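You operate a simulated robot arm through the tools that you are given. There is no shell and no other tool.

The job below is to be done with a simulated robot arm. You get a single attempt, and the scene is never put back.

TASK
Wipe the stain off the trolley with the sponge.
Fine: dip it in the tub, press it damp on the press plate, wipe, leave it on the plate. What is to be rubbed or washed off counts as gone when no trace of it is left.

The check looks at the end state, three seconds after you hand in, the way a careful person would. Anything else that was tipped, shoved, dropped, spilled or broken makes it a failure.

THE ROBOT
A 6-joint arm with a two-finger parallel gripper, fixed in place. Base frame: the origin is at the foot of the arm, x ahead of it, y to its left, z up; the work surface is at about z = 0.58. Lengths are in m, angles in rad, forces in N, time in s.
With the tool pointing down near the work surface it reaches from about 0.14 to 0.64 m from the base axis. Its first joint turns from -1.152 to 1.152 rad. Payload 2.9 kg.
Tool frame: the origin (TCP) lies between the finger pads and is the grasp point; the fingertips stand 0.03 m ahead of it; z points along the fingers, y is the line along which they close. The gripper opens to 0.11 m. The fingers are 0.02 m wide and 0.01 m thick; the gripper's body (0.048 by 0.112 m) begins 0.055 m behind the TCP.
Orientation is that of the tool frame in the base frame, as [roll, pitch, yaw] about the fixed x, y, z axes, in that order (R = Rz(yaw) Ry(pitch) Rx(roll)). With the fingers straight down and closing along the base's y, the tool's x points along the base's -x, its y along +y and its z along -z.

THE INTERFACE
- The arm moves only by the tool move_arm. Its argument "steps" is a list that holds one entry, the list of rows, each a list of 7 numbers: the shift along the tool's x, y, z in m, then the turn, a rotation vector about the tool's x, y, z in rad, then the finger opening in m, from 0 to 0.11. In form: [[[dx, dy, dz, ax, ay, az, gripper], ...]]. A call has 1 to 20 rows; each row is the pose to reach, as a shift and turn from the pose commanded when the call began, along the tool's axes at that moment. Each row takes 0.2 s and may step no farther than 0.05 m and 0.15 rad from the row before; otherwise, or with a gripper value out of range, the whole call is refused. Where a pose cannot be reached the arm comes as near as it can. A force on the tool above 50 N (or 10 N above the force at the start of the call, whichever is more), or a blocked arm, ends the call early, and 0.2 s more pass. The fingers move at their own pace (about 0.108 m/s each) and stop on an object; they squeeze with about 34 N. The grip force told is the motor's: it shows also when the fingers shut on nothing. Time passes only in rows, and 0.2 s behind the last, so rows that repeat a pose let the fingers close. The reply holds the time, the measured pose of the TCP, the force on the tool along the base axes, the opening and the grip force, in the units named above and with some noise, with the torque about the TCP (base axes, N m) and any sound that the robot's microphone picked up.
- Cameras (640 x 400 px; columns grow to the right, rows downward): "scene" is fixed at [0.0409, 0.4143, 1.3811]; the picture's right is [-0.97, -0.25, 0.00], its down [-0.14, 0.57, -0.81] and it looks along [0.20, -0.78, -0.59] (base axes); focal length 325 px, centre (320, 200). "wrist" rides on the gripper at [0.072, 0.017, -0.103] in the tool frame; the picture's right is [-0.23, 0.97, 0.00], its down [-0.76, -0.18, -0.62] and it looks along [-0.61, -0.14, 0.78] (tool axes); focal length 222 px, centre (320, 200). There is no depth. A picture from a camera that has moved, and an enlarged one, comes with that camera's place and axes in the base frame and with its lens.
- capture(camera): a new picture of that camera. No time passes.
- inspect(camera, box): a new picture of the part [left, top, right, bottom] of that camera's present view, enlarged. No time passes.
- close_job(): hands the job in; it is judged then, once.

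Places have to be worked out from the pictures, the camera data and where the tool is seen. Open the gripper and draw the arm clear of the work before you hand the job in, unless the task says otherwise.

The tools are called after "Emit:" as name(argument=value, ...) on one line, values as JSON. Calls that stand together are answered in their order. move_arm: Moves the arm, as the interface text tells. Its arguments: {"type":"object","properties":{"steps":{"type":"array","items":{"type":"array","items":{"type":"array","items":{"type":"number"}}}}},"required":["steps"]} The other tools are called the same way: capture (camera) takes a picture; inspect (camera, box) takes an enlarged picture of a part of a camera's view; close_job () hands the job in.

At the start:

```text
time: 0.0
tcp_pos: [0.3805, -0.2353, 0.975]
ee_rot: [3.14, 0.0, 3.141]
ft_force: [0.3, 0.2, -0.8]
wrist_torque: [0.01, -0.02, 0.02]
opening: 0.11
gripper_force: 0.1
```

scene: 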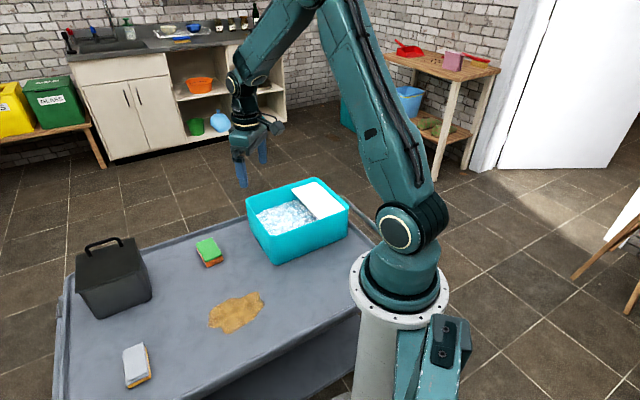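
wrist: 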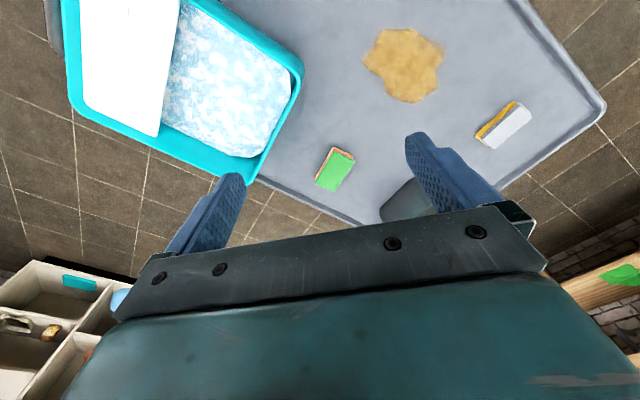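

I see a stain on the trolley, a tub of water with a white plate on it, and two sponge-like things (one green and orange, one white and yellow). I'll enlarge the views to tell them apart.

Emit:
inspect(camera="scene", box=[180, 170, 360, 282])

Emit:
inspect(camera="scene", box=[60, 220, 280, 400])

Emit:
inspect(camera="wrist", box=[300, 0, 620, 220])

Emit:
inspect(camera="wrist", box=[40, 0, 320, 190])

```text
3.56 times, centred on (270, 226) of scene
camera zoom: at [0.0409, 0.4143, 1.3811], right [-0.97, -0.25, 0.0], down [-0.14, 0.57, -0.81], along [0.2, -0.78, -0.59], focal length 1156 px, centre (498, 108)
```

zoom: 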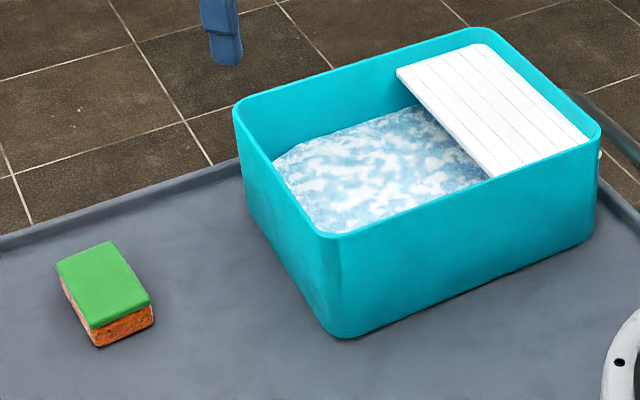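

```text
2.22 times, centred on (170, 310) of scene
camera zoom: at [0.0409, 0.4143, 1.3811], right [-0.97, -0.25, 0.0], down [-0.14, 0.57, -0.81], along [0.2, -0.78, -0.59], focal length 722 px, centre (653, -44)
```

zoom: 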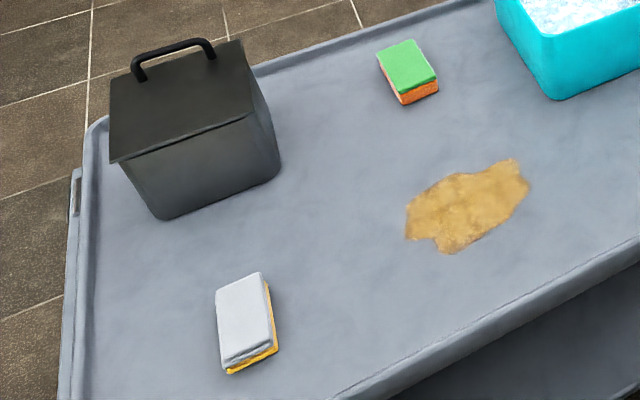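

```text
1.82 times, centred on (460, 110) of wrist
camera zoom: at [0.3061, -0.2189, 1.0785], right [0.23, 0.97, 0.0], down [0.76, -0.18, 0.62], along [0.61, -0.14, -0.78], focal length 404 px, centre (66, 364)
```

zoom: 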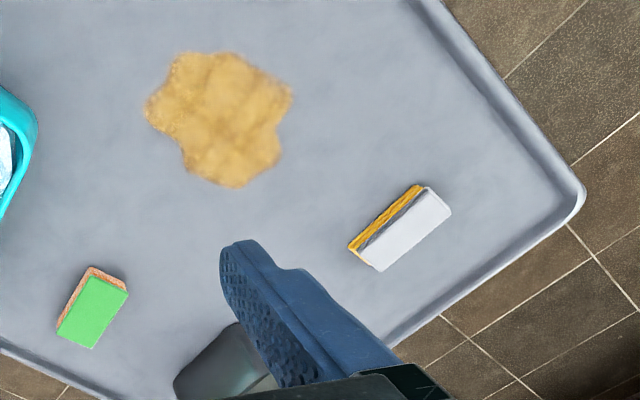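

```text
2.11 times, centred on (180, 95) of wrist
camera zoom: at [0.3061, -0.2189, 1.0785], right [0.23, 0.97, 0.0], down [0.76, -0.18, 0.62], along [0.61, -0.14, -0.78], focal length 468 px, centre (615, 421)
```

zoom: 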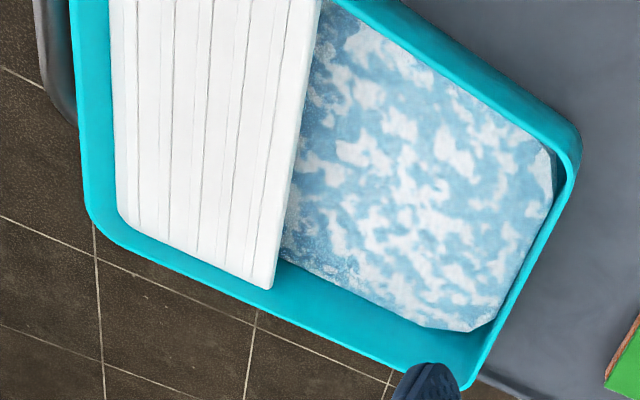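

The stain is around (0.405, -0.07), the green and orange block around (0.58, -0.24), and the tub's open water around (0.375, -0.39). Next I'll enlarge both blocks further to decide which one is the sponge.

Emit:
inspect(camera="scene", box=[110, 335, 166, 395])

Emit:
inspect(camera="scene", box=[185, 228, 233, 276])

Emit:
inspect(camera="wrist", box=[465, 90, 545, 160])

Emit:
inspect(camera="wrist", box=[300, 130, 380, 200])

```text
6.67 times, centred on (138, 365) of scene
camera zoom: at [0.0409, 0.4143, 1.3811], right [-0.97, -0.25, 0.0], down [-0.14, 0.57, -0.81], along [0.2, -0.78, -0.59], focal length 2167 px, centre (1533, -900)
```

zoom: 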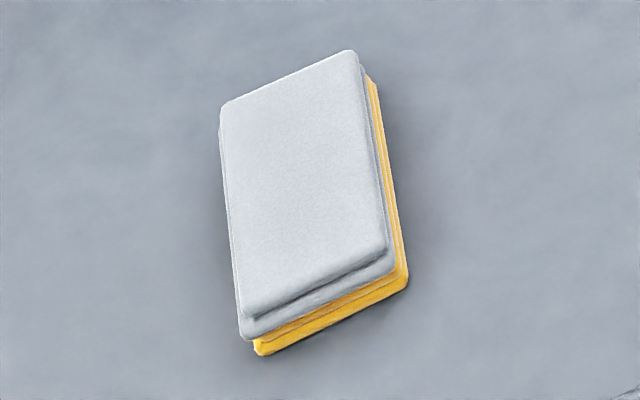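

```text
8.33 times, centred on (209, 252) of scene
camera zoom: at [0.0409, 0.4143, 1.3811], right [-0.97, -0.25, 0.0], down [-0.14, 0.57, -0.81], along [0.2, -0.78, -0.59], focal length 2709 px, centre (1245, -233)
```

zoom: 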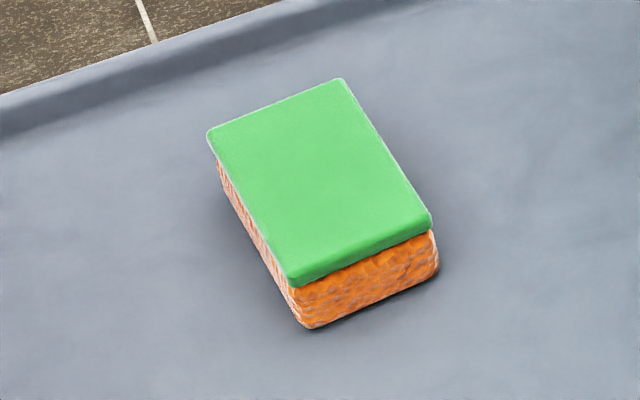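

```text
5.71 times, centred on (505, 125) of wrist
camera zoom: at [0.3061, -0.2189, 1.0785], right [0.23, 0.97, 0.0], down [0.76, -0.18, 0.62], along [0.61, -0.14, -0.78], focal length 1269 px, centre (-737, 629)
```

zoom: 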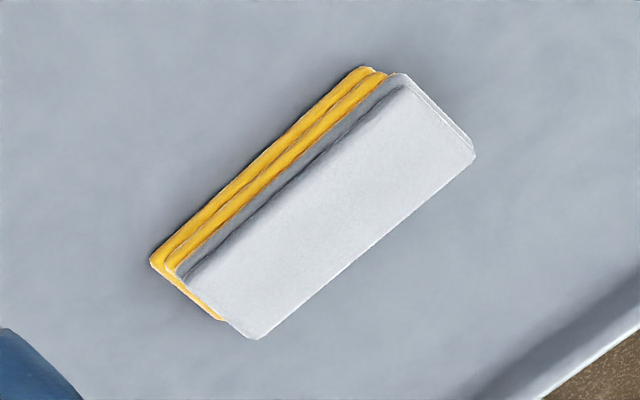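

```text
5.71 times, centred on (340, 165) of wrist
camera zoom: at [0.3061, -0.2189, 1.0785], right [0.23, 0.97, 0.0], down [0.76, -0.18, 0.62], along [0.61, -0.14, -0.78], focal length 1269 px, centre (206, 400)
```

zoom: 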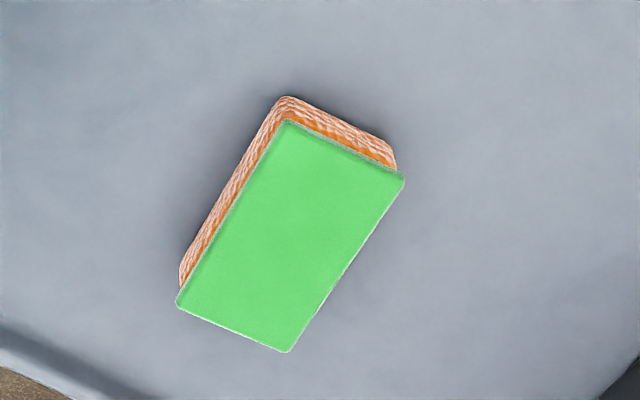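

The white and yellow thing is a stack of folded cloths, so the green and orange block is the sponge. It is centred near (0.598, -0.25) with its top at about 0.607, and its short axis lies at about 49°. I move above it, slightly toward its near end because of reach, and turn the fingers to match.

Emit:
move_arm(steps=[[[-0.0256, -0.0005, 0.0344, 0, 0, 0.0895, 0.11], [-0.0511, -0.001, 0.0688, 0, 0, 0.179, 0.11], [-0.0767, -0.0015, 0.1031, 0, 0, 0.2685, 0.11], [-0.1023, -0.002, 0.1375, 0, 0, 0.358, 0.11], [-0.1278, -0.0025, 0.1719, 0, 0, 0.4475, 0.11], [-0.1534, -0.003, 0.2063, 0, 0, 0.537, 0.11], [-0.1789, -0.0035, 0.2406, 0, 0, 0.6265, 0.11], [-0.2045, -0.004, 0.275, 0, 0, 0.716, 0.11], [-0.2045, -0.004, 0.275, 0, 0, 0.716, 0.11]]])

Emit:
capture(camera="wrist")

Emit:
capture(camera="scene")

```text
time: 2.0
tcp_pos: [0.5834, -0.2394, 0.7]
ee_rot: [-3.141, -0.001, 2.424]
ft_force: [0.2, 0.3, -0.5]
wrist_torque: [-0.01, 0.0, 0.02]
opening: 0.1096
gripper_force: 0.0
```

```text
taken
camera wrist: at [0.5401, -0.1796, 0.8037], right [0.81, 0.58, 0.0], down [0.46, -0.64, 0.62], along [0.36, -0.5, -0.78], focal length 222 px, centre (320, 200)
```

wrist: 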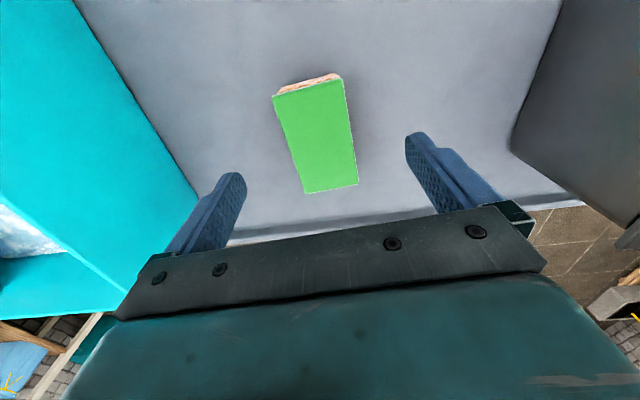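

```text
taken
```

scene: 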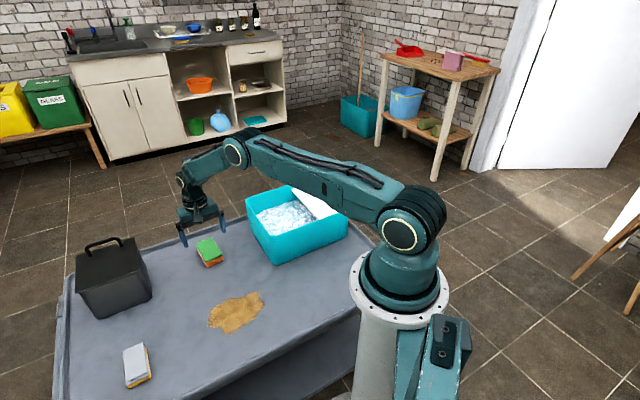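

Refined from this view, the sponge centre is about (0.595, -0.254), so I shift 1 cm outward. Then I lower until the fingertips are about 9 mm above the surface, so that later only the foam touches.

Emit:
move_arm(steps=[[[-0.01, -0.003, 0.02, 0, 0, -0.01, 0.11], [-0.01, -0.003, 0.045, 0, 0, -0.01, 0.11], [-0.01, -0.003, 0.065, 0, 0, -0.01, 0.11], [-0.01, -0.003, 0.081, 0, 0, -0.01, 0.11], [-0.01, -0.003, 0.081, 0, 0, -0.01, 0.11]]])

Emit:
capture(camera="wrist")

Emit:
inspect(camera="scene", box=[160, 190, 260, 280])

```text
time: 3.2
tcp_pos: [0.59, -0.2469, 0.6188]
ee_rot: [-3.141, -0.002, 2.436]
ft_force: [-0.3, 0.0, -0.5]
wrist_torque: [0.01, -0.02, -0.03]
opening: 0.1098
gripper_force: 0.1
```

```text
taken
camera wrist: at [0.5435, -0.1882, 0.7232], right [0.81, 0.59, 0.0], down [0.46, -0.63, 0.62], along [0.37, -0.5, -0.78], focal length 222 px, centre (320, 200)
```

wrist: 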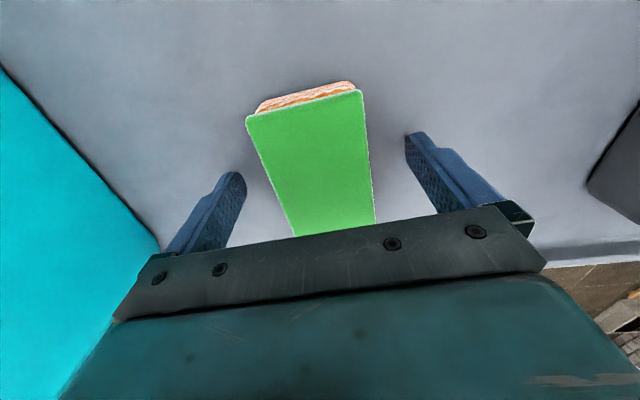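

```text
4.44 times, centred on (210, 235) of scene
camera zoom: at [0.0409, 0.4143, 1.3811], right [-0.97, -0.25, 0.0], down [-0.14, 0.57, -0.81], along [0.2, -0.78, -0.59], focal length 1445 px, centre (809, 44)
```

zoom: 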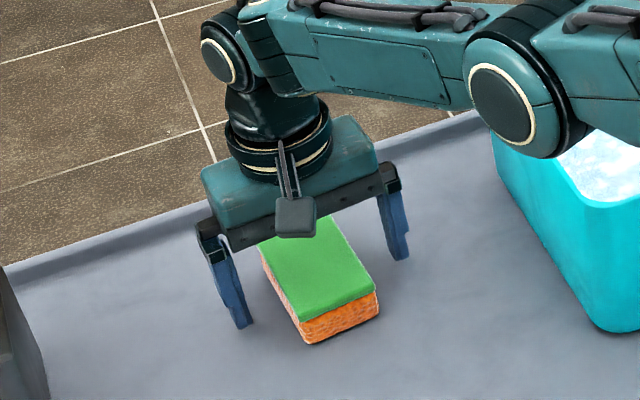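

The fingers straddle the sponge evenly, with nothing else touched. I close on it and watch the opening and the grip force.

Emit:
move_arm(steps=[[[0, 0, 0, 0, 0, 0, 0.08], [0, 0, 0, 0, 0, 0, 0.05], [0, 0, 0, 0, 0, 0, 0.03], [0, 0, 0, 0, 0, 0, 0.03], [0, 0, 0, 0, 0, 0, 0.03]]])

Emit:
capture(camera="wrist")

```text
time: 4.4
tcp_pos: [0.5886, -0.2466, 0.6198]
ee_rot: [-3.141, -0.002, 2.435]
ft_force: [-1.2, 0.2, 1.0]
wrist_torque: [-0.01, 0.02, 0.0]
opening: 0.057
gripper_force: 33.9
```

```text
taken
camera wrist: at [0.5436, -0.1882, 0.7235], right [0.81, 0.59, 0.0], down [0.46, -0.63, 0.62], along [0.37, -0.5, -0.78], focal length 222 px, centre (320, 200)
```

wrist: 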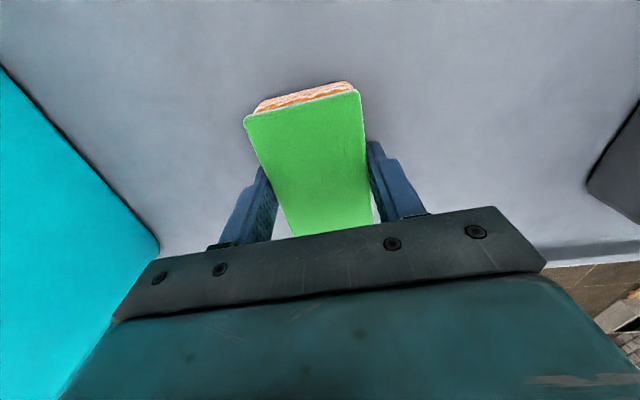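

The sponge is held at 0.057 m with a 34 N grip. I lift it straight up clear of the tub rim, then look again.

Emit:
move_arm(steps=[[[0, 0, -0.03, 0, 0, 0, 0.03], [0, 0, -0.07, 0, 0, 0, 0.03], [0.01, 0, -0.115, 0, 0, 0, 0.03], [0.03, 0, -0.16, 0, 0, 0, 0.03], [0.05, 0, -0.2, 0, 0, 0, 0.03], [0.06, 0, -0.22, 0, 0, 0, 0.03], [0.06, 0, -0.22, 0, 0, 0, 0.03]]])

Emit:
capture(camera="wrist")

Emit:
capture(camera="scene")

```text
time: 6.0
tcp_pos: [0.5437, -0.2089, 0.8387]
ee_rot: [-3.14, -0.002, 2.437]
ft_force: [0.0, -1.0, 0.9]
wrist_torque: [0.01, 0.03, 0.0]
opening: 0.0568
gripper_force: 33.9
```

```text
taken
camera wrist: at [0.4984, -0.1497, 0.9427], right [0.81, 0.59, 0.0], down [0.46, -0.63, 0.62], along [0.37, -0.5, -0.78], focal length 222 px, centre (320, 200)
```

wrist: 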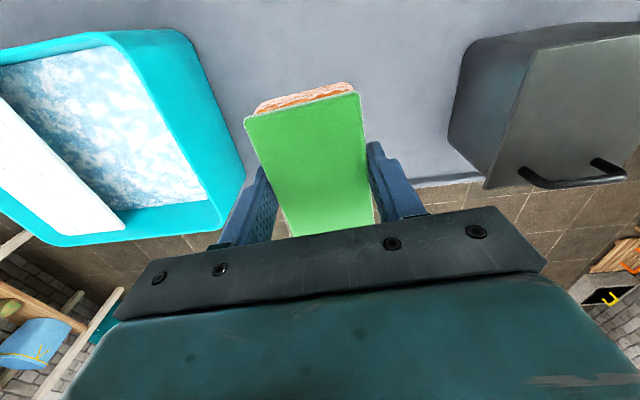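

```text
taken
```

scene: 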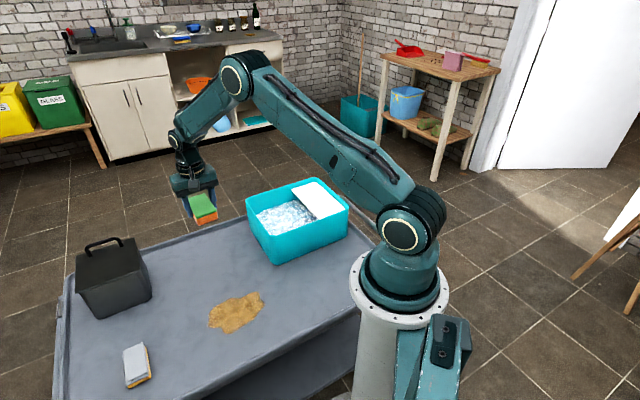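

The sponge is clear of the tub, with its base about 0.04 below the TCP (about 0.80). I move sideways over the open water, keeping height, and check the position from both cameras before dipping.

Emit:
move_arm(steps=[[[0.001, -0.04, 0, 0, 0, 0, 0.03], [0.003, -0.085, 0, 0, 0, 0, 0.03], [0.005, -0.13, 0, 0, 0, 0, 0.03], [0.006, -0.17, 0, 0, 0, 0, 0.03], [0.007, -0.21, 0, 0, 0, 0, 0.03], [0.008, -0.244, 0, 0, 0, 0, 0.03], [0.008, -0.244, 0, 0, 0, 0, 0.03]]])

Emit:
capture(camera="wrist")

Emit:
inspect(camera="scene", box=[200, 120, 400, 280])

```text
time: 7.6
tcp_pos: [0.3782, -0.3896, 0.839]
ee_rot: [-3.141, -0.001, 2.435]
ft_force: [0.5, -0.6, -0.8]
wrist_torque: [-0.01, -0.02, 0.01]
opening: 0.0571
gripper_force: 34.0
```

```text
taken
camera wrist: at [0.3334, -0.33, 0.9431], right [0.81, 0.59, 0.0], down [0.46, -0.63, 0.62], along [0.37, -0.5, -0.78], focal length 222 px, centre (320, 200)
```

wrist: 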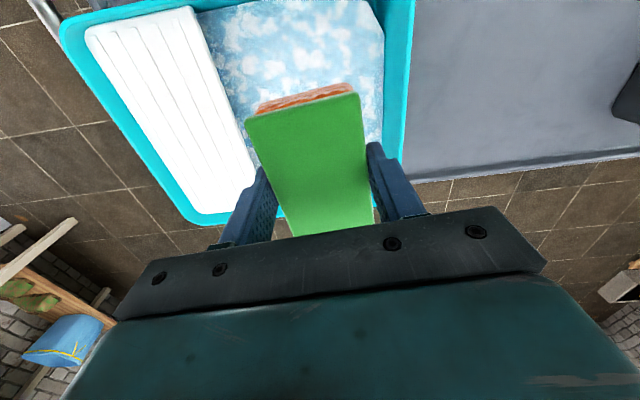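

```text
2.50 times, centred on (300, 200) of scene
camera zoom: at [0.0409, 0.4143, 1.3811], right [-0.97, -0.25, 0.0], down [-0.14, 0.57, -0.81], along [0.2, -0.78, -0.59], focal length 813 px, centre (370, 200)
```

zoom: 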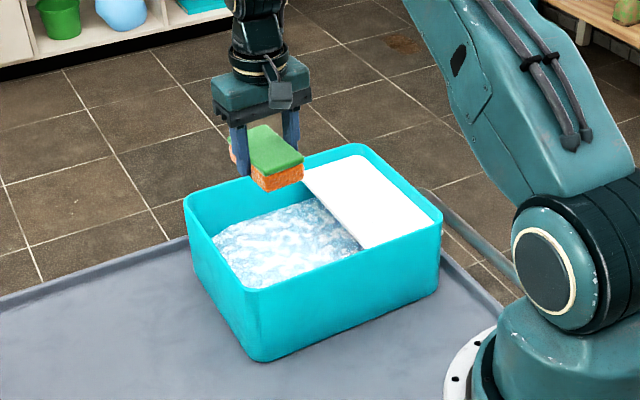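

The open water spans roughly -0.09 to +0.07 along the tool's y and -0.11 to +0.09 along its x here. I centre with a 1 cm shift and lower the sponge toward the water, checking on the way.

Emit:
move_arm(steps=[[[0, -0.01, 0.03, 0, 0, 0, 0.03], [0, -0.01, 0.06, 0, 0, 0, 0.03], [0, -0.01, 0.09, 0, 0, 0, 0.03], [0, -0.01, 0.12, 0, 0, 0, 0.03], [0, -0.01, 0.145, 0, 0, 0, 0.03], [0, -0.01, 0.145, 0, 0, 0, 0.03]]])

Emit:
capture(camera="wrist")

Emit:
inspect(camera="scene", box=[230, 150, 370, 270])

```text
time: 9.0
tcp_pos: [0.3737, -0.3952, 0.6922]
ee_rot: [-3.141, -0.001, 2.434]
ft_force: [-0.5, -0.3, -0.6]
wrist_torque: [-0.01, 0.02, -0.02]
opening: 0.0571
gripper_force: 34.2
```

```text
taken
camera wrist: at [0.3278, -0.3375, 0.7965], right [0.81, 0.59, 0.0], down [0.46, -0.63, 0.62], along [0.37, -0.5, -0.78], focal length 222 px, centre (320, 200)
```

wrist: 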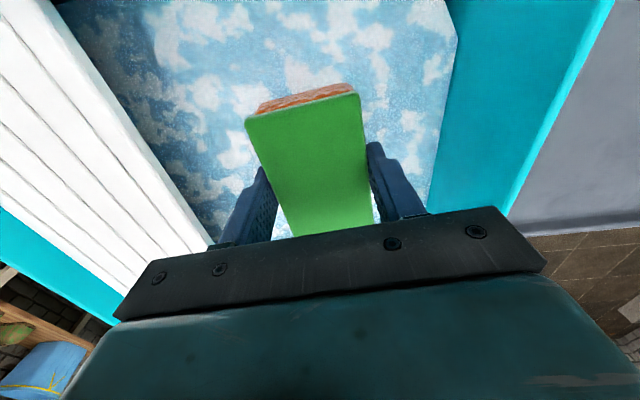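

```text
3.33 times, centred on (300, 210) of scene
camera zoom: at [0.0409, 0.4143, 1.3811], right [-0.97, -0.25, 0.0], down [-0.14, 0.57, -0.81], along [0.2, -0.78, -0.59], focal length 1084 px, centre (387, 167)
```

zoom: 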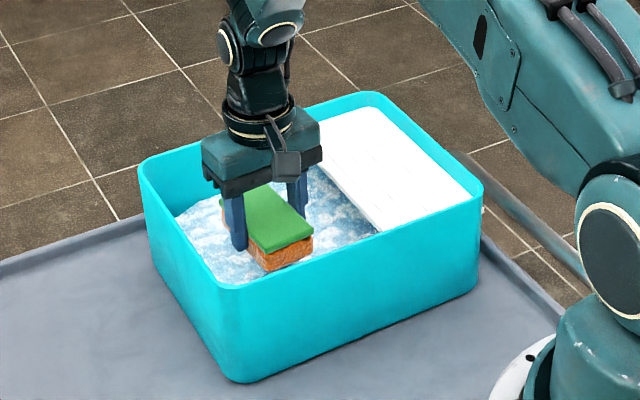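

The sponge's base is about at the water line (roughly z 0.66) and clear of all the walls. I lower another 3.5 cm slowly to submerge it, and hold it there to soak.

Emit:
move_arm(steps=[[[0, 0, 0.01, 0, 0, 0, 0.03], [0, 0, 0.02, 0, 0, 0, 0.03], [0, 0, 0.03, 0, 0, 0, 0.03], [0, 0, 0.035, 0, 0, 0, 0.03], [0, 0, 0.035, 0, 0, 0, 0.03], [0, 0, 0.035, 0, 0, 0, 0.03], [0, 0, 0.035, 0, 0, 0, 0.03], [0, 0, 0.035, 0, 0, 0, 0.03], [0, 0, 0.035, 0, 0, 0, 0.03]]])

Emit:
capture(camera="wrist")

Emit:
inspect(camera="scene", box=[230, 150, 370, 270])

```text
time: 11.0
tcp_pos: [0.3734, -0.3966, 0.6569]
ee_rot: [-3.141, -0.003, 2.434]
ft_force: [0.1, -0.4, -0.2]
wrist_torque: [0.0, -0.01, -0.01]
opening: 0.0572
gripper_force: 33.8
```

```text
taken
camera wrist: at [0.3279, -0.3375, 0.762], right [0.81, 0.59, 0.0], down [0.46, -0.63, 0.62], along [0.37, -0.5, -0.78], focal length 222 px, centre (320, 200)
```

wrist: 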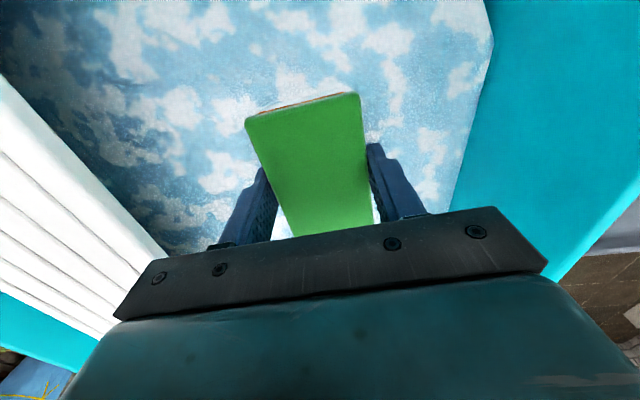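

```text
3.33 times, centred on (300, 210) of scene
camera zoom: at [0.0409, 0.4143, 1.3811], right [-0.97, -0.25, 0.0], down [-0.14, 0.57, -0.81], along [0.2, -0.78, -0.59], focal length 1084 px, centre (387, 167)
```

zoom: 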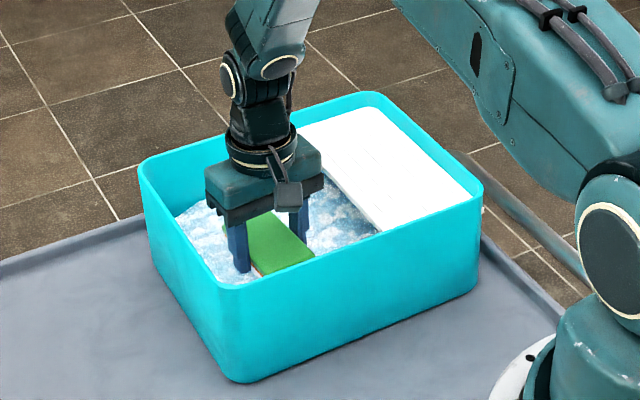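

The sponge is nearly submerged, with only a sliver of orange foam showing. I go 9 mm deeper, soak it, then lift slowly and let it drip over the tub.

Emit:
move_arm(steps=[[[0, 0, 0.005, 0, 0, 0, 0.03], [0, 0, 0.009, 0, 0, 0, 0.03], [0, 0, 0.009, 0, 0, 0, 0.03], [0, 0, 0.009, 0, 0, 0, 0.03], [0, 0, 0.009, 0, 0, 0, 0.03], [0, 0, 0.009, 0, 0, 0, 0.03], [0, 0, -0.005, 0, 0, 0, 0.03], [0, 0, -0.02, 0, 0, 0, 0.03], [0, 0, -0.045, 0, 0, 0, 0.03], [0, 0, -0.075, 0, 0, 0, 0.03], [0, 0, -0.105, 0, 0, 0, 0.03], [0, 0, -0.13, 0, 0, 0, 0.03], [0, 0, -0.145, 0, 0, 0, 0.03], [0, 0, -0.145, 0, 0, 0, 0.03], [0, 0, -0.145, 0, 0, 0, 0.03], [0, 0, -0.145, 0, 0, 0, 0.03], [0, 0, -0.145, 0, 0, 0, 0.03]]])

Emit:
inspect(camera="scene", box=[210, 120, 370, 260])

Emit:
capture(camera="wrist")

```text
time: 14.6
tcp_pos: [0.3743, -0.3962, 0.803]
ee_rot: [3.141, -0.002, 2.435]
ft_force: [-0.1, -0.1, 0.1]
wrist_torque: [0.01, -0.02, 0.02]
opening: 0.0568
gripper_force: 33.7
```

```text
2.86 times, centred on (290, 190) of scene
camera zoom: at [0.0409, 0.4143, 1.3811], right [-0.97, -0.25, 0.0], down [-0.14, 0.57, -0.81], along [0.2, -0.78, -0.59], focal length 929 px, centre (406, 229)
```

zoom: 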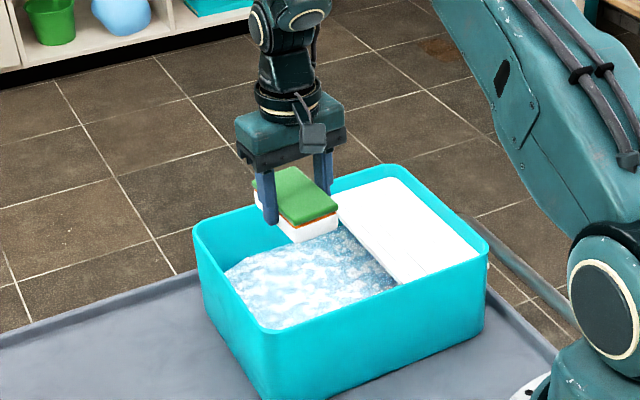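

```text
taken
camera wrist: at [0.3287, -0.337, 0.9072], right [0.81, 0.59, 0.0], down [0.46, -0.63, 0.62], along [0.37, -0.5, -0.78], focal length 222 px, centre (320, 200)
```

wrist: 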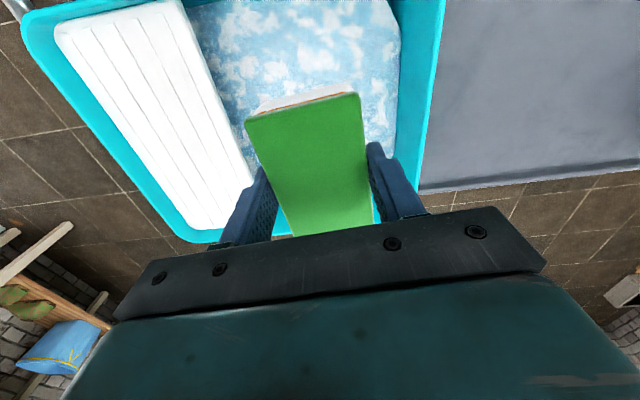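

The foam is now covered in white suds. I move sideways over the middle of the press plate, about (0.28, -0.489), staying above the rim.

Emit:
move_arm(steps=[[[0.004, -0.03, 0, 0, 0, 0, 0.03], [0.009, -0.065, 0, 0, 0, 0, 0.03], [0.015, -0.1, 0, 0, 0, 0, 0.03], [0.0195, -0.132, 0, 0, 0, 0, 0.03], [0.0195, -0.132, 0, 0, 0, 0, 0.03]]])

Emit:
inspect(camera="scene", box=[230, 120, 390, 260])

Emit:
capture(camera="wrist")

```text
time: 15.8
tcp_pos: [0.2709, -0.4846, 0.8035]
ee_rot: [-3.14, 0.0, 2.434]
ft_force: [0.3, -0.1, -0.3]
wrist_torque: [-0.02, -0.02, 0.0]
opening: 0.0568
gripper_force: 34.0
```

```text
2.86 times, centred on (310, 190) of scene
camera zoom: at [0.0409, 0.4143, 1.3811], right [-0.97, -0.25, 0.0], down [-0.14, 0.57, -0.81], along [0.2, -0.78, -0.59], focal length 929 px, centre (349, 229)
```

zoom: 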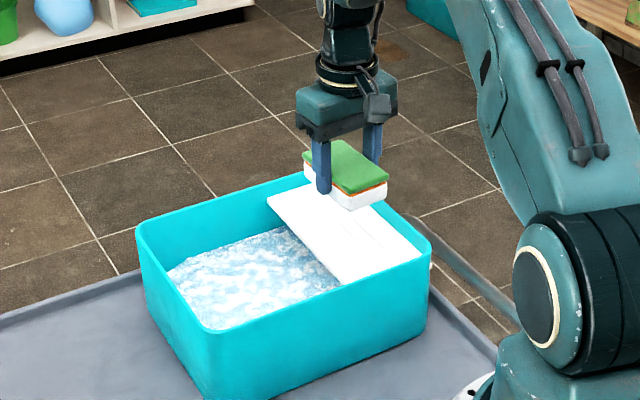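

```text
taken
camera wrist: at [0.2259, -0.4261, 0.9073], right [0.8, 0.59, 0.0], down [0.46, -0.63, 0.62], along [0.37, -0.5, -0.78], focal length 222 px, centre (320, 200)
```

wrist: 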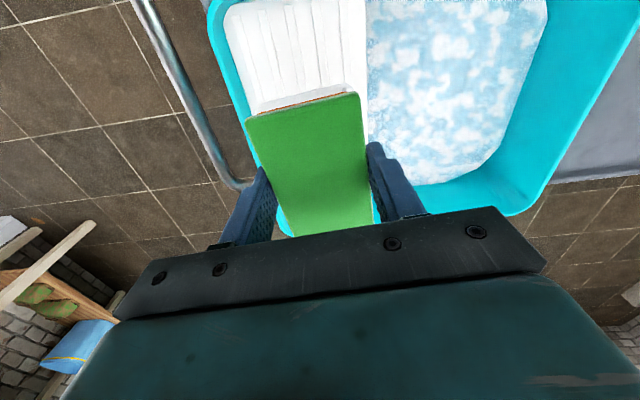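

The sponge is centred over the plate to within a few millimetres, with its base at about 0.764 and the plate at about 0.705. I lower it to just above contact.

Emit:
move_arm(steps=[[[0, 0, 0.02, 0, 0, 0, 0.03], [0, 0, 0.04, 0, 0, 0, 0.03], [0, 0, 0.05, 0, 0, 0, 0.03], [0, 0, 0.054, 0, 0, 0, 0.03], [0, 0, 0.054, 0, 0, 0, 0.03]]])

Emit:
inspect(camera="scene", box=[270, 150, 370, 230])

```text
time: 17.0
tcp_pos: [0.2722, -0.4849, 0.7491]
ee_rot: [-3.141, 0.0, 2.437]
ft_force: [0.1, 0.2, 0.2]
wrist_torque: [0.01, 0.03, -0.02]
opening: 0.0572
gripper_force: 34.1
```

```text
5.00 times, centred on (320, 190) of scene
camera zoom: at [0.0409, 0.4143, 1.3811], right [-0.97, -0.25, 0.0], down [-0.14, 0.57, -0.81], along [0.2, -0.78, -0.59], focal length 1625 px, centre (320, 250)
```

zoom: 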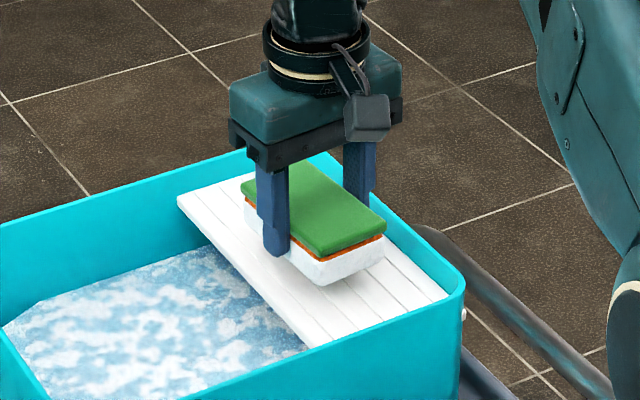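

The sponge hovers just above the plate with no contact force yet. I lower in 2 mm steps and feel for the plate.

Emit:
move_arm(steps=[[[0, 0, 0.002, 0, 0, 0, 0.03], [0, 0, 0.004, 0, 0, 0, 0.03], [0, 0, 0.006, 0, 0, 0, 0.03], [0, 0, 0.008, 0, 0, 0, 0.03], [0, 0, 0.01, 0, 0, 0, 0.03], [0, 0, 0.01, 0, 0, 0, 0.03]]])

Emit:
inspect(camera="scene", box=[270, 150, 370, 230])

```text
time: 18.4
tcp_pos: [0.2722, -0.4849, 0.7395]
ee_rot: [3.14, -0.001, 2.436]
ft_force: [-0.4, -0.6, -0.3]
wrist_torque: [0.01, -0.01, 0.0]
opening: 0.057
gripper_force: 33.6
```

```text
5.00 times, centred on (320, 190) of scene
camera zoom: at [0.0409, 0.4143, 1.3811], right [-0.97, -0.25, 0.0], down [-0.14, 0.57, -0.81], along [0.2, -0.78, -0.59], focal length 1625 px, centre (320, 250)
```

zoom: 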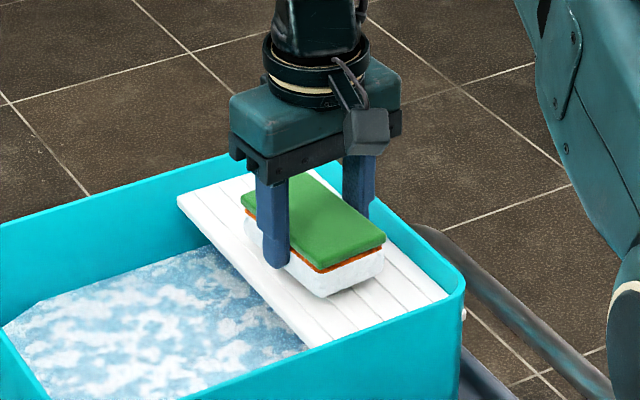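

There is still no contact at TCP 0.7395, so the plate lies lower than I estimated. I keep going down in 2 mm steps.

Emit:
move_arm(steps=[[[0, 0, 0.002, 0, 0, 0, 0.03], [0, 0, 0.004, 0, 0, 0, 0.03], [0, 0, 0.006, 0, 0, 0, 0.03], [0, 0, 0.006, 0, 0, 0, 0.03]]])

Emit:
inspect(camera="scene", box=[270, 150, 370, 230])

```text
time: 19.4
tcp_pos: [0.2726, -0.4839, 0.7336]
ee_rot: [-3.14, -0.003, 2.435]
ft_force: [-0.2, -0.1, -0.4]
wrist_torque: [0.02, -0.01, 0.0]
opening: 0.0572
gripper_force: 34.2
```

```text
5.00 times, centred on (320, 190) of scene
camera zoom: at [0.0409, 0.4143, 1.3811], right [-0.97, -0.25, 0.0], down [-0.14, 0.57, -0.81], along [0.2, -0.78, -0.59], focal length 1625 px, centre (320, 250)
```

zoom: 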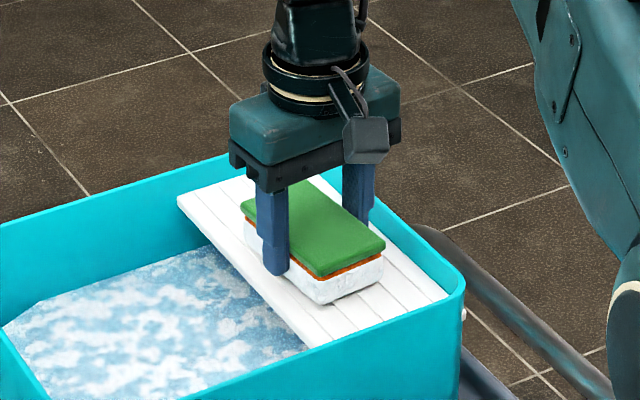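

It looks very near contact, though there is still no force. I continue down in small steps.

Emit:
move_arm(steps=[[[0, 0, 0.001, 0, 0, 0, 0.03], [0, 0, 0.002, 0, 0, 0, 0.03], [0, 0, 0.003, 0, 0, 0, 0.03], [0, 0, 0.004, 0, 0, 0, 0.03], [0, 0, 0.005, 0, 0, 0, 0.03]]])

```text
time: 20.6
tcp_pos: [0.2722, -0.4844, 0.7295]
ee_rot: [-3.14, 0.0, 2.435]
ft_force: [-3.9, 7.9, 23.8]
wrist_torque: [0.34, 0.21, 0.02]
opening: 0.0571
gripper_force: 34.0
```

Contact: about 24 N pressing down at TCP 0.7295. I hold the press to squeeze the water out, and look.

Emit:
move_arm(steps=[[[0, 0, 0.0005, 0, 0, 0, 0.03], [0, 0, 0.0005, 0, 0, 0, 0.03], [0, 0, 0.0005, 0, 0, 0, 0.03], [0, 0, 0.0005, 0, 0, 0, 0.03], [0, 0, 0.0005, 0, 0, 0, 0.03]]])

Emit:
inspect(camera="scene", box=[270, 150, 370, 230])

Emit:
capture(camera="wrist")

```text
time: 21.8
tcp_pos: [0.2725, -0.485, 0.7299]
ee_rot: [-3.141, 0.004, 2.435]
ft_force: [-2.1, 4.6, 33.7]
wrist_torque: [0.31, 0.18, 0.0]
opening: 0.0572
gripper_force: 34.2
```

```text
5.00 times, centred on (320, 190) of scene
camera zoom: at [0.0406, 0.4149, 1.3809], right [-0.97, -0.25, 0.0], down [-0.14, 0.57, -0.81], along [0.2, -0.78, -0.59], focal length 1625 px, centre (320, 250)
```

zoom: 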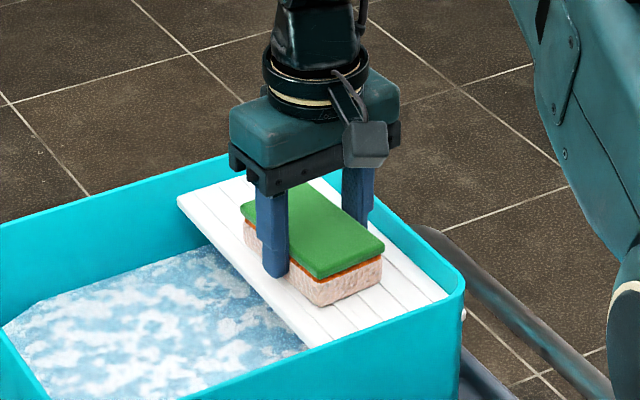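

```text
taken
camera wrist: at [0.2275, -0.4262, 0.8335], right [0.81, 0.59, 0.0], down [0.46, -0.63, 0.63], along [0.37, -0.5, -0.78], focal length 222 px, centre (320, 200)
```

wrist: 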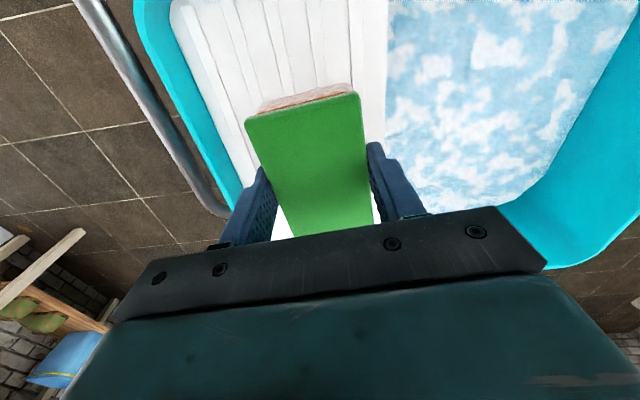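

Pressing has changed the foam from soaked white to a paler pinkish tone, so water is coming out. I hold the press a little longer and see whether it settles.

Emit:
move_arm(steps=[[[0, 0, 0, 0, 0, 0, 0.03], [0, 0, 0, 0, 0, 0, 0.03], [0, 0, 0, 0, 0, 0, 0.03], [0, 0, 0, 0, 0, 0, 0.03]]])

Emit:
inspect(camera="scene", box=[270, 150, 370, 230])

```text
time: 22.8
tcp_pos: [0.2713, -0.4851, 0.7303]
ee_rot: [-3.141, 0.003, 2.434]
ft_force: [0.7, -0.7, 27.9]
wrist_torque: [-0.06, -0.09, 0.0]
opening: 0.0571
gripper_force: 34.2
```

```text
5.00 times, centred on (320, 190) of scene
camera zoom: at [0.0407, 0.4147, 1.381], right [-0.97, -0.25, 0.0], down [-0.14, 0.57, -0.81], along [0.2, -0.78, -0.59], focal length 1625 px, centre (320, 250)
```

zoom: 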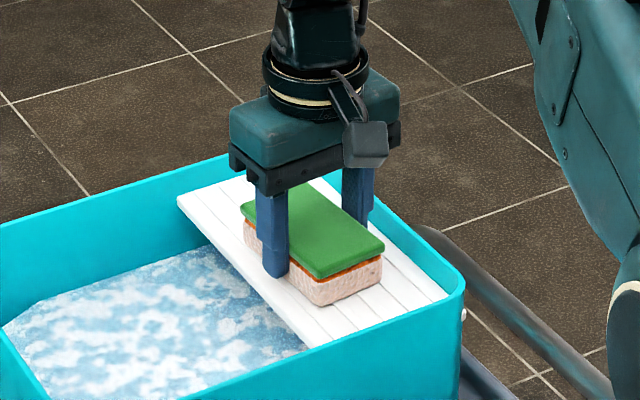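

The foam's colour has settled to an evenly damp tone with the force steady near 28 N. I lift off the plate and check for drips before leaving the tub.

Emit:
move_arm(steps=[[[0, 0, -0.01, 0, 0, 0, 0.03], [0, 0, -0.03, 0, 0, 0, 0.03], [0, 0, -0.06, 0, 0, 0, 0.03], [0, 0, -0.09, 0, 0, 0, 0.03], [0, 0, -0.09, 0, 0, 0, 0.03], [0, 0, -0.09, 0, 0, 0, 0.03], [0, 0, -0.09, 0, 0, 0, 0.03]]])

Emit:
inspect(camera="scene", box=[270, 130, 370, 230])

Emit:
capture(camera="wrist")

```text
time: 24.4
tcp_pos: [0.2726, -0.4838, 0.8179]
ee_rot: [3.141, -0.001, 2.434]
ft_force: [-0.6, 0.4, -0.4]
wrist_torque: [0.0, -0.01, 0.02]
opening: 0.0571
gripper_force: 33.9
```

```text
4.00 times, centred on (320, 180) of scene
camera zoom: at [0.0409, 0.4143, 1.3811], right [-0.97, -0.25, 0.0], down [-0.14, 0.57, -0.81], along [0.2, -0.78, -0.59], focal length 1300 px, centre (320, 280)
```

zoom: 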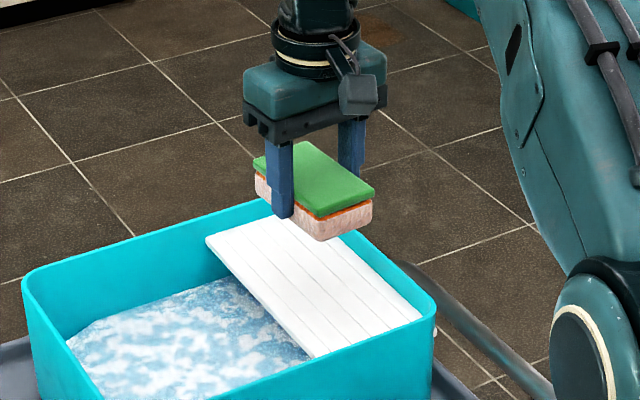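

```text
taken
camera wrist: at [0.2276, -0.4251, 0.9216], right [0.81, 0.59, 0.0], down [0.46, -0.63, 0.62], along [0.37, -0.5, -0.78], focal length 222 px, centre (320, 200)
```

wrist: 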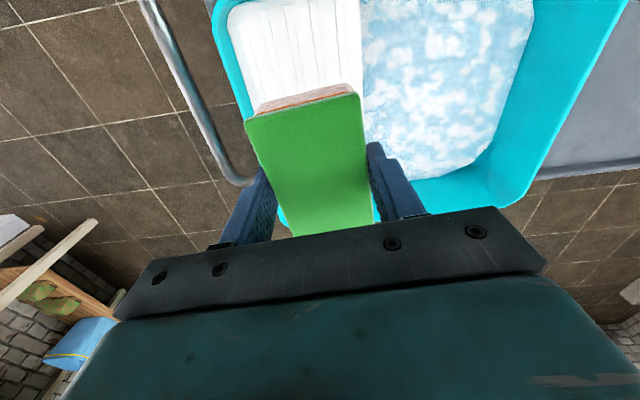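

No drips fall from the damp sponge. The stain spans about x 0.34–0.485 and y -0.15–0.005. I carry the sponge high over the tub rim to above the stain's centre at (0.412, -0.073), then come partway down.

Emit:
move_arm(steps=[[[0.01645, 0.04039, 0, 0, 0, 0, 0.03], [0.0329, 0.08078, 0, 0, 0, 0, 0.03], [0.04935, 0.12117, 0, 0, 0, 0, 0.03], [0.0658, 0.16156, 0, 0, 0, 0, 0.03], [0.08225, 0.20195, 0, 0, 0, 0, 0.03], [0.0987, 0.24234, 0, 0, 0, 0, 0.03], [0.11515, 0.28273, 0, 0, 0, 0, 0.03], [0.1316, 0.32312, 0, 0, 0, 0, 0.03], [0.14805, 0.36351, 0, 0, 0, 0, 0.03], [0.1645, 0.4039, 0, 0, 0, 0, 0.03], [0.1645, 0.4039, 0.035, 0, 0, 0, 0.03], [0.1645, 0.4039, 0.07, 0, 0, 0, 0.03], [0.1645, 0.4039, 0.1, 0, 0, 0, 0.03], [0.1645, 0.4039, 0.1, 0, 0, 0, 0.03]]])

Emit:
capture(camera="wrist")

Emit:
capture(camera="scene")

```text
time: 27.4
tcp_pos: [0.4097, -0.0698, 0.7173]
ee_rot: [3.139, 0.0, 2.434]
ft_force: [0.6, -0.5, 0.1]
wrist_torque: [0.01, 0.02, 0.03]
opening: 0.0571
gripper_force: 33.8
```

```text
taken
camera wrist: at [0.3644, -0.0118, 0.8219], right [0.81, 0.59, 0.0], down [0.46, -0.63, 0.62], along [0.37, -0.5, -0.78], focal length 222 px, centre (320, 200)
```

wrist: 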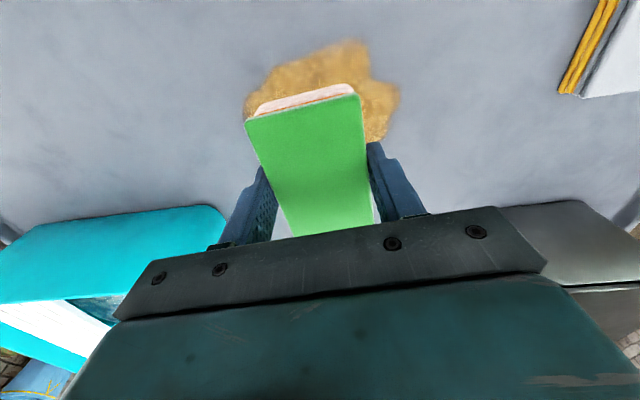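

```text
taken
```

scene: 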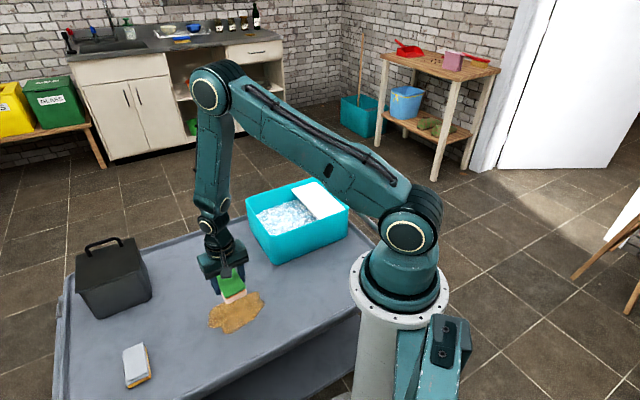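

The new view confirms the stain's place. I move to the tub-side end of the first lane, outside the stain and clear of the tub, and lower to about 1.4 cm above the surface.

Emit:
move_arm(steps=[[[-0.006, -0.032, 0.02, 0, 0, 0, 0.03], [-0.012, -0.064, 0.045, 0, 0, 0, 0.03], [-0.017, -0.095, 0.07, 0, 0, 0, 0.03], [-0.017, -0.095, 0.085, 0, 0, 0, 0.03], [-0.017, -0.095, 0.085, 0, 0, 0, 0.03]]])

Emit:
capture(camera="wrist")

Emit:
inspect(camera="scene", box=[190, 220, 310, 340])

```text
time: 28.6
tcp_pos: [0.3615, -0.1546, 0.6327]
ee_rot: [3.141, 0.0, 2.435]
ft_force: [-0.4, 0.3, -0.1]
wrist_torque: [0.02, -0.03, -0.01]
opening: 0.0572
gripper_force: 34.5
```

```text
taken
camera wrist: at [0.3163, -0.0954, 0.7365], right [0.81, 0.59, 0.0], down [0.46, -0.63, 0.62], along [0.37, -0.5, -0.78], focal length 222 px, centre (320, 200)
```

wrist: 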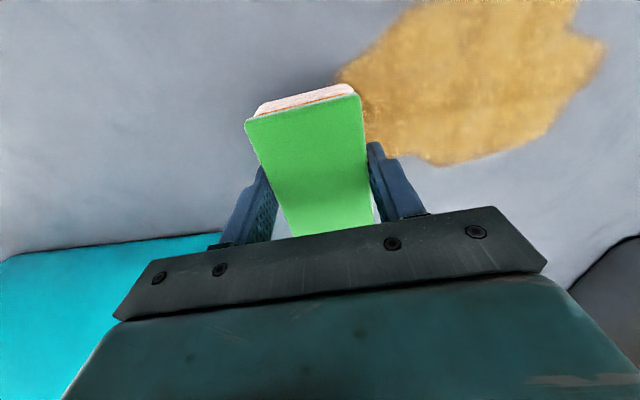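

```text
3.33 times, centred on (250, 280) of scene
camera zoom: at [0.0409, 0.4143, 1.3811], right [-0.97, -0.25, 0.0], down [-0.14, 0.57, -0.81], along [0.2, -0.78, -0.59], focal length 1084 px, centre (553, -67)
```

zoom: 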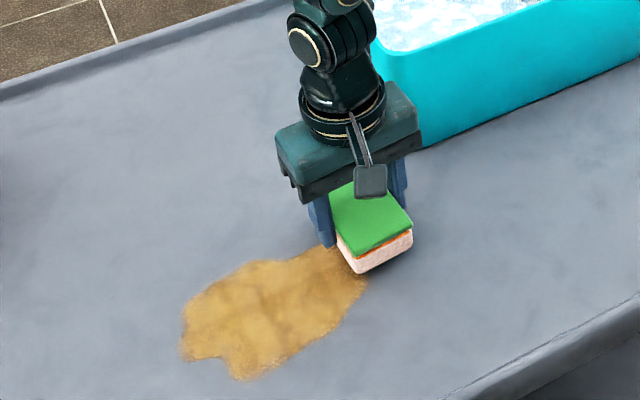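

The sponge sits just beyond the stain's tub-side edge with clear margin to the tub. I lower in 1 mm steps to feel for the surface.

Emit:
move_arm(steps=[[[0, 0, 0.006, 0, 0, 0, 0.03], [0, 0, 0.01, 0, 0, 0, 0.03], [0, 0, 0.012, 0, 0, 0, 0.03], [0, 0, 0.013, 0, 0, 0, 0.03], [0, 0, 0.014, 0, 0, 0, 0.03]]])

```text
time: 29.8
tcp_pos: [0.3608, -0.1539, 0.6182]
ee_rot: [3.142, -0.003, 2.435]
ft_force: [-1.2, 1.2, 2.7]
wrist_torque: [-0.13, -0.11, -0.03]
opening: 0.0569
gripper_force: 34.2
```

First contact is about 3 N at TCP 0.618. I press about 1 mm more and make the first stroke across the stain.

Emit:
move_arm(steps=[[[0, 0, 0.001, 0, 0, 0, 0.03], [0, 0.02, 0.001, 0, 0, 0, 0.03], [0, 0.04, 0.001, 0, 0, 0, 0.03], [0, 0.06, 0.001, 0, 0, 0, 0.03], [0, 0.08, 0.001, 0, 0, 0, 0.03], [0, 0.1, 0.001, 0, 0, 0, 0.03]]])

Emit:
inspect(camera="scene", box=[190, 220, 310, 340])

Emit:
capture(camera="wrist")

```text
time: 31.2
tcp_pos: [0.4272, -0.0782, 0.6182]
ee_rot: [-3.141, 0.0, 2.434]
ft_force: [-6.6, -9.8, 29.8]
wrist_torque: [-0.51, -0.03, 0.05]
opening: 0.0569
gripper_force: 34.0
```

```text
3.33 times, centred on (250, 280) of scene
camera zoom: at [0.0404, 0.4142, 1.3811], right [-0.97, -0.25, 0.0], down [-0.14, 0.57, -0.81], along [0.2, -0.78, -0.59], focal length 1084 px, centre (553, -67)
```

zoom: 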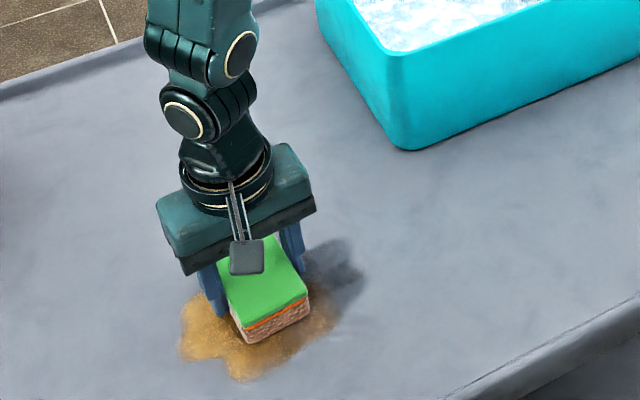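

```text
taken
camera wrist: at [0.3813, -0.0185, 0.7227], right [0.81, 0.59, 0.0], down [0.46, -0.63, 0.62], along [0.37, -0.5, -0.78], focal length 222 px, centre (320, 200)
```

wrist: 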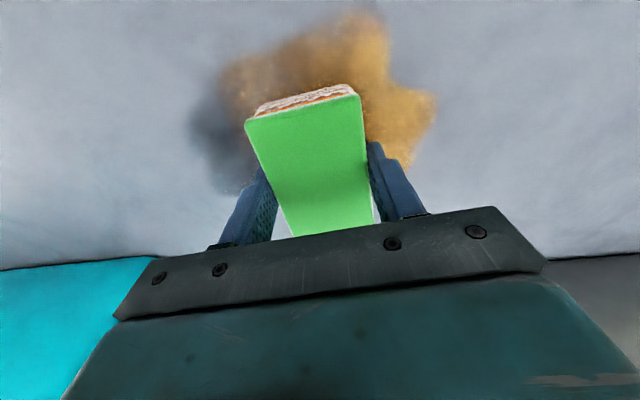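

The stroke works: the stain is gone behind the sponge, leaving a darker damp patch. The force is 30 N, so I ease off slightly and finish the lane.

Emit:
move_arm(steps=[[[0, 0.02, -0.0008, 0, 0, 0, 0.03], [0, 0.04, -0.0008, 0, 0, 0, 0.03], [0, 0.06, -0.0008, 0, 0, 0, 0.03], [0, 0.08, -0.0008, 0, 0, 0, 0.03], [0, 0.095, -0.0008, 0, 0, 0, 0.03]]])

Emit:
inspect(camera="scene", box=[190, 220, 310, 340])

Emit:
capture(camera="wrist")

```text
time: 32.4
tcp_pos: [0.4866, -0.0036, 0.6186]
ee_rot: [3.14, -0.001, 2.435]
ft_force: [-2.2, -1.4, 10.2]
wrist_torque: [-0.07, 0.08, 0.08]
opening: 0.057
gripper_force: 33.9
```

```text
3.33 times, centred on (250, 280) of scene
camera zoom: at [0.0407, 0.4142, 1.3811], right [-0.97, -0.25, 0.0], down [-0.14, 0.57, -0.81], along [0.2, -0.78, -0.59], focal length 1084 px, centre (553, -67)
```

zoom: 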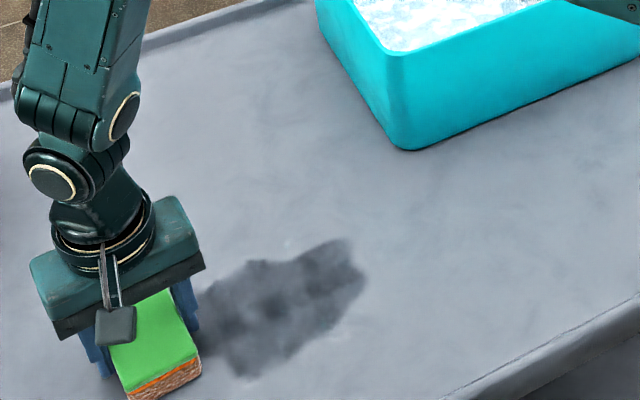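

```text
taken
camera wrist: at [0.4418, 0.0546, 0.7228], right [0.81, 0.59, 0.0], down [0.46, -0.63, 0.62], along [0.37, -0.5, -0.78], focal length 222 px, centre (320, 200)
```

wrist: 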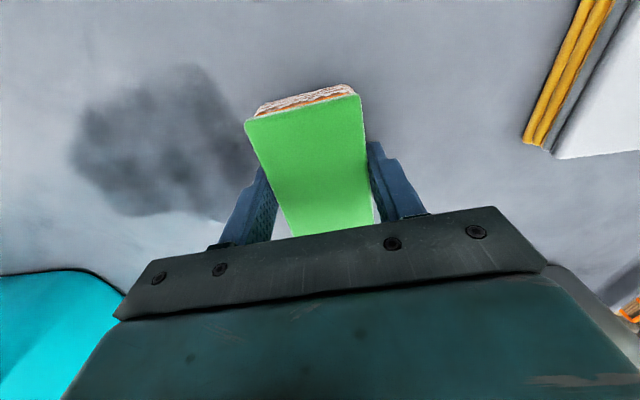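

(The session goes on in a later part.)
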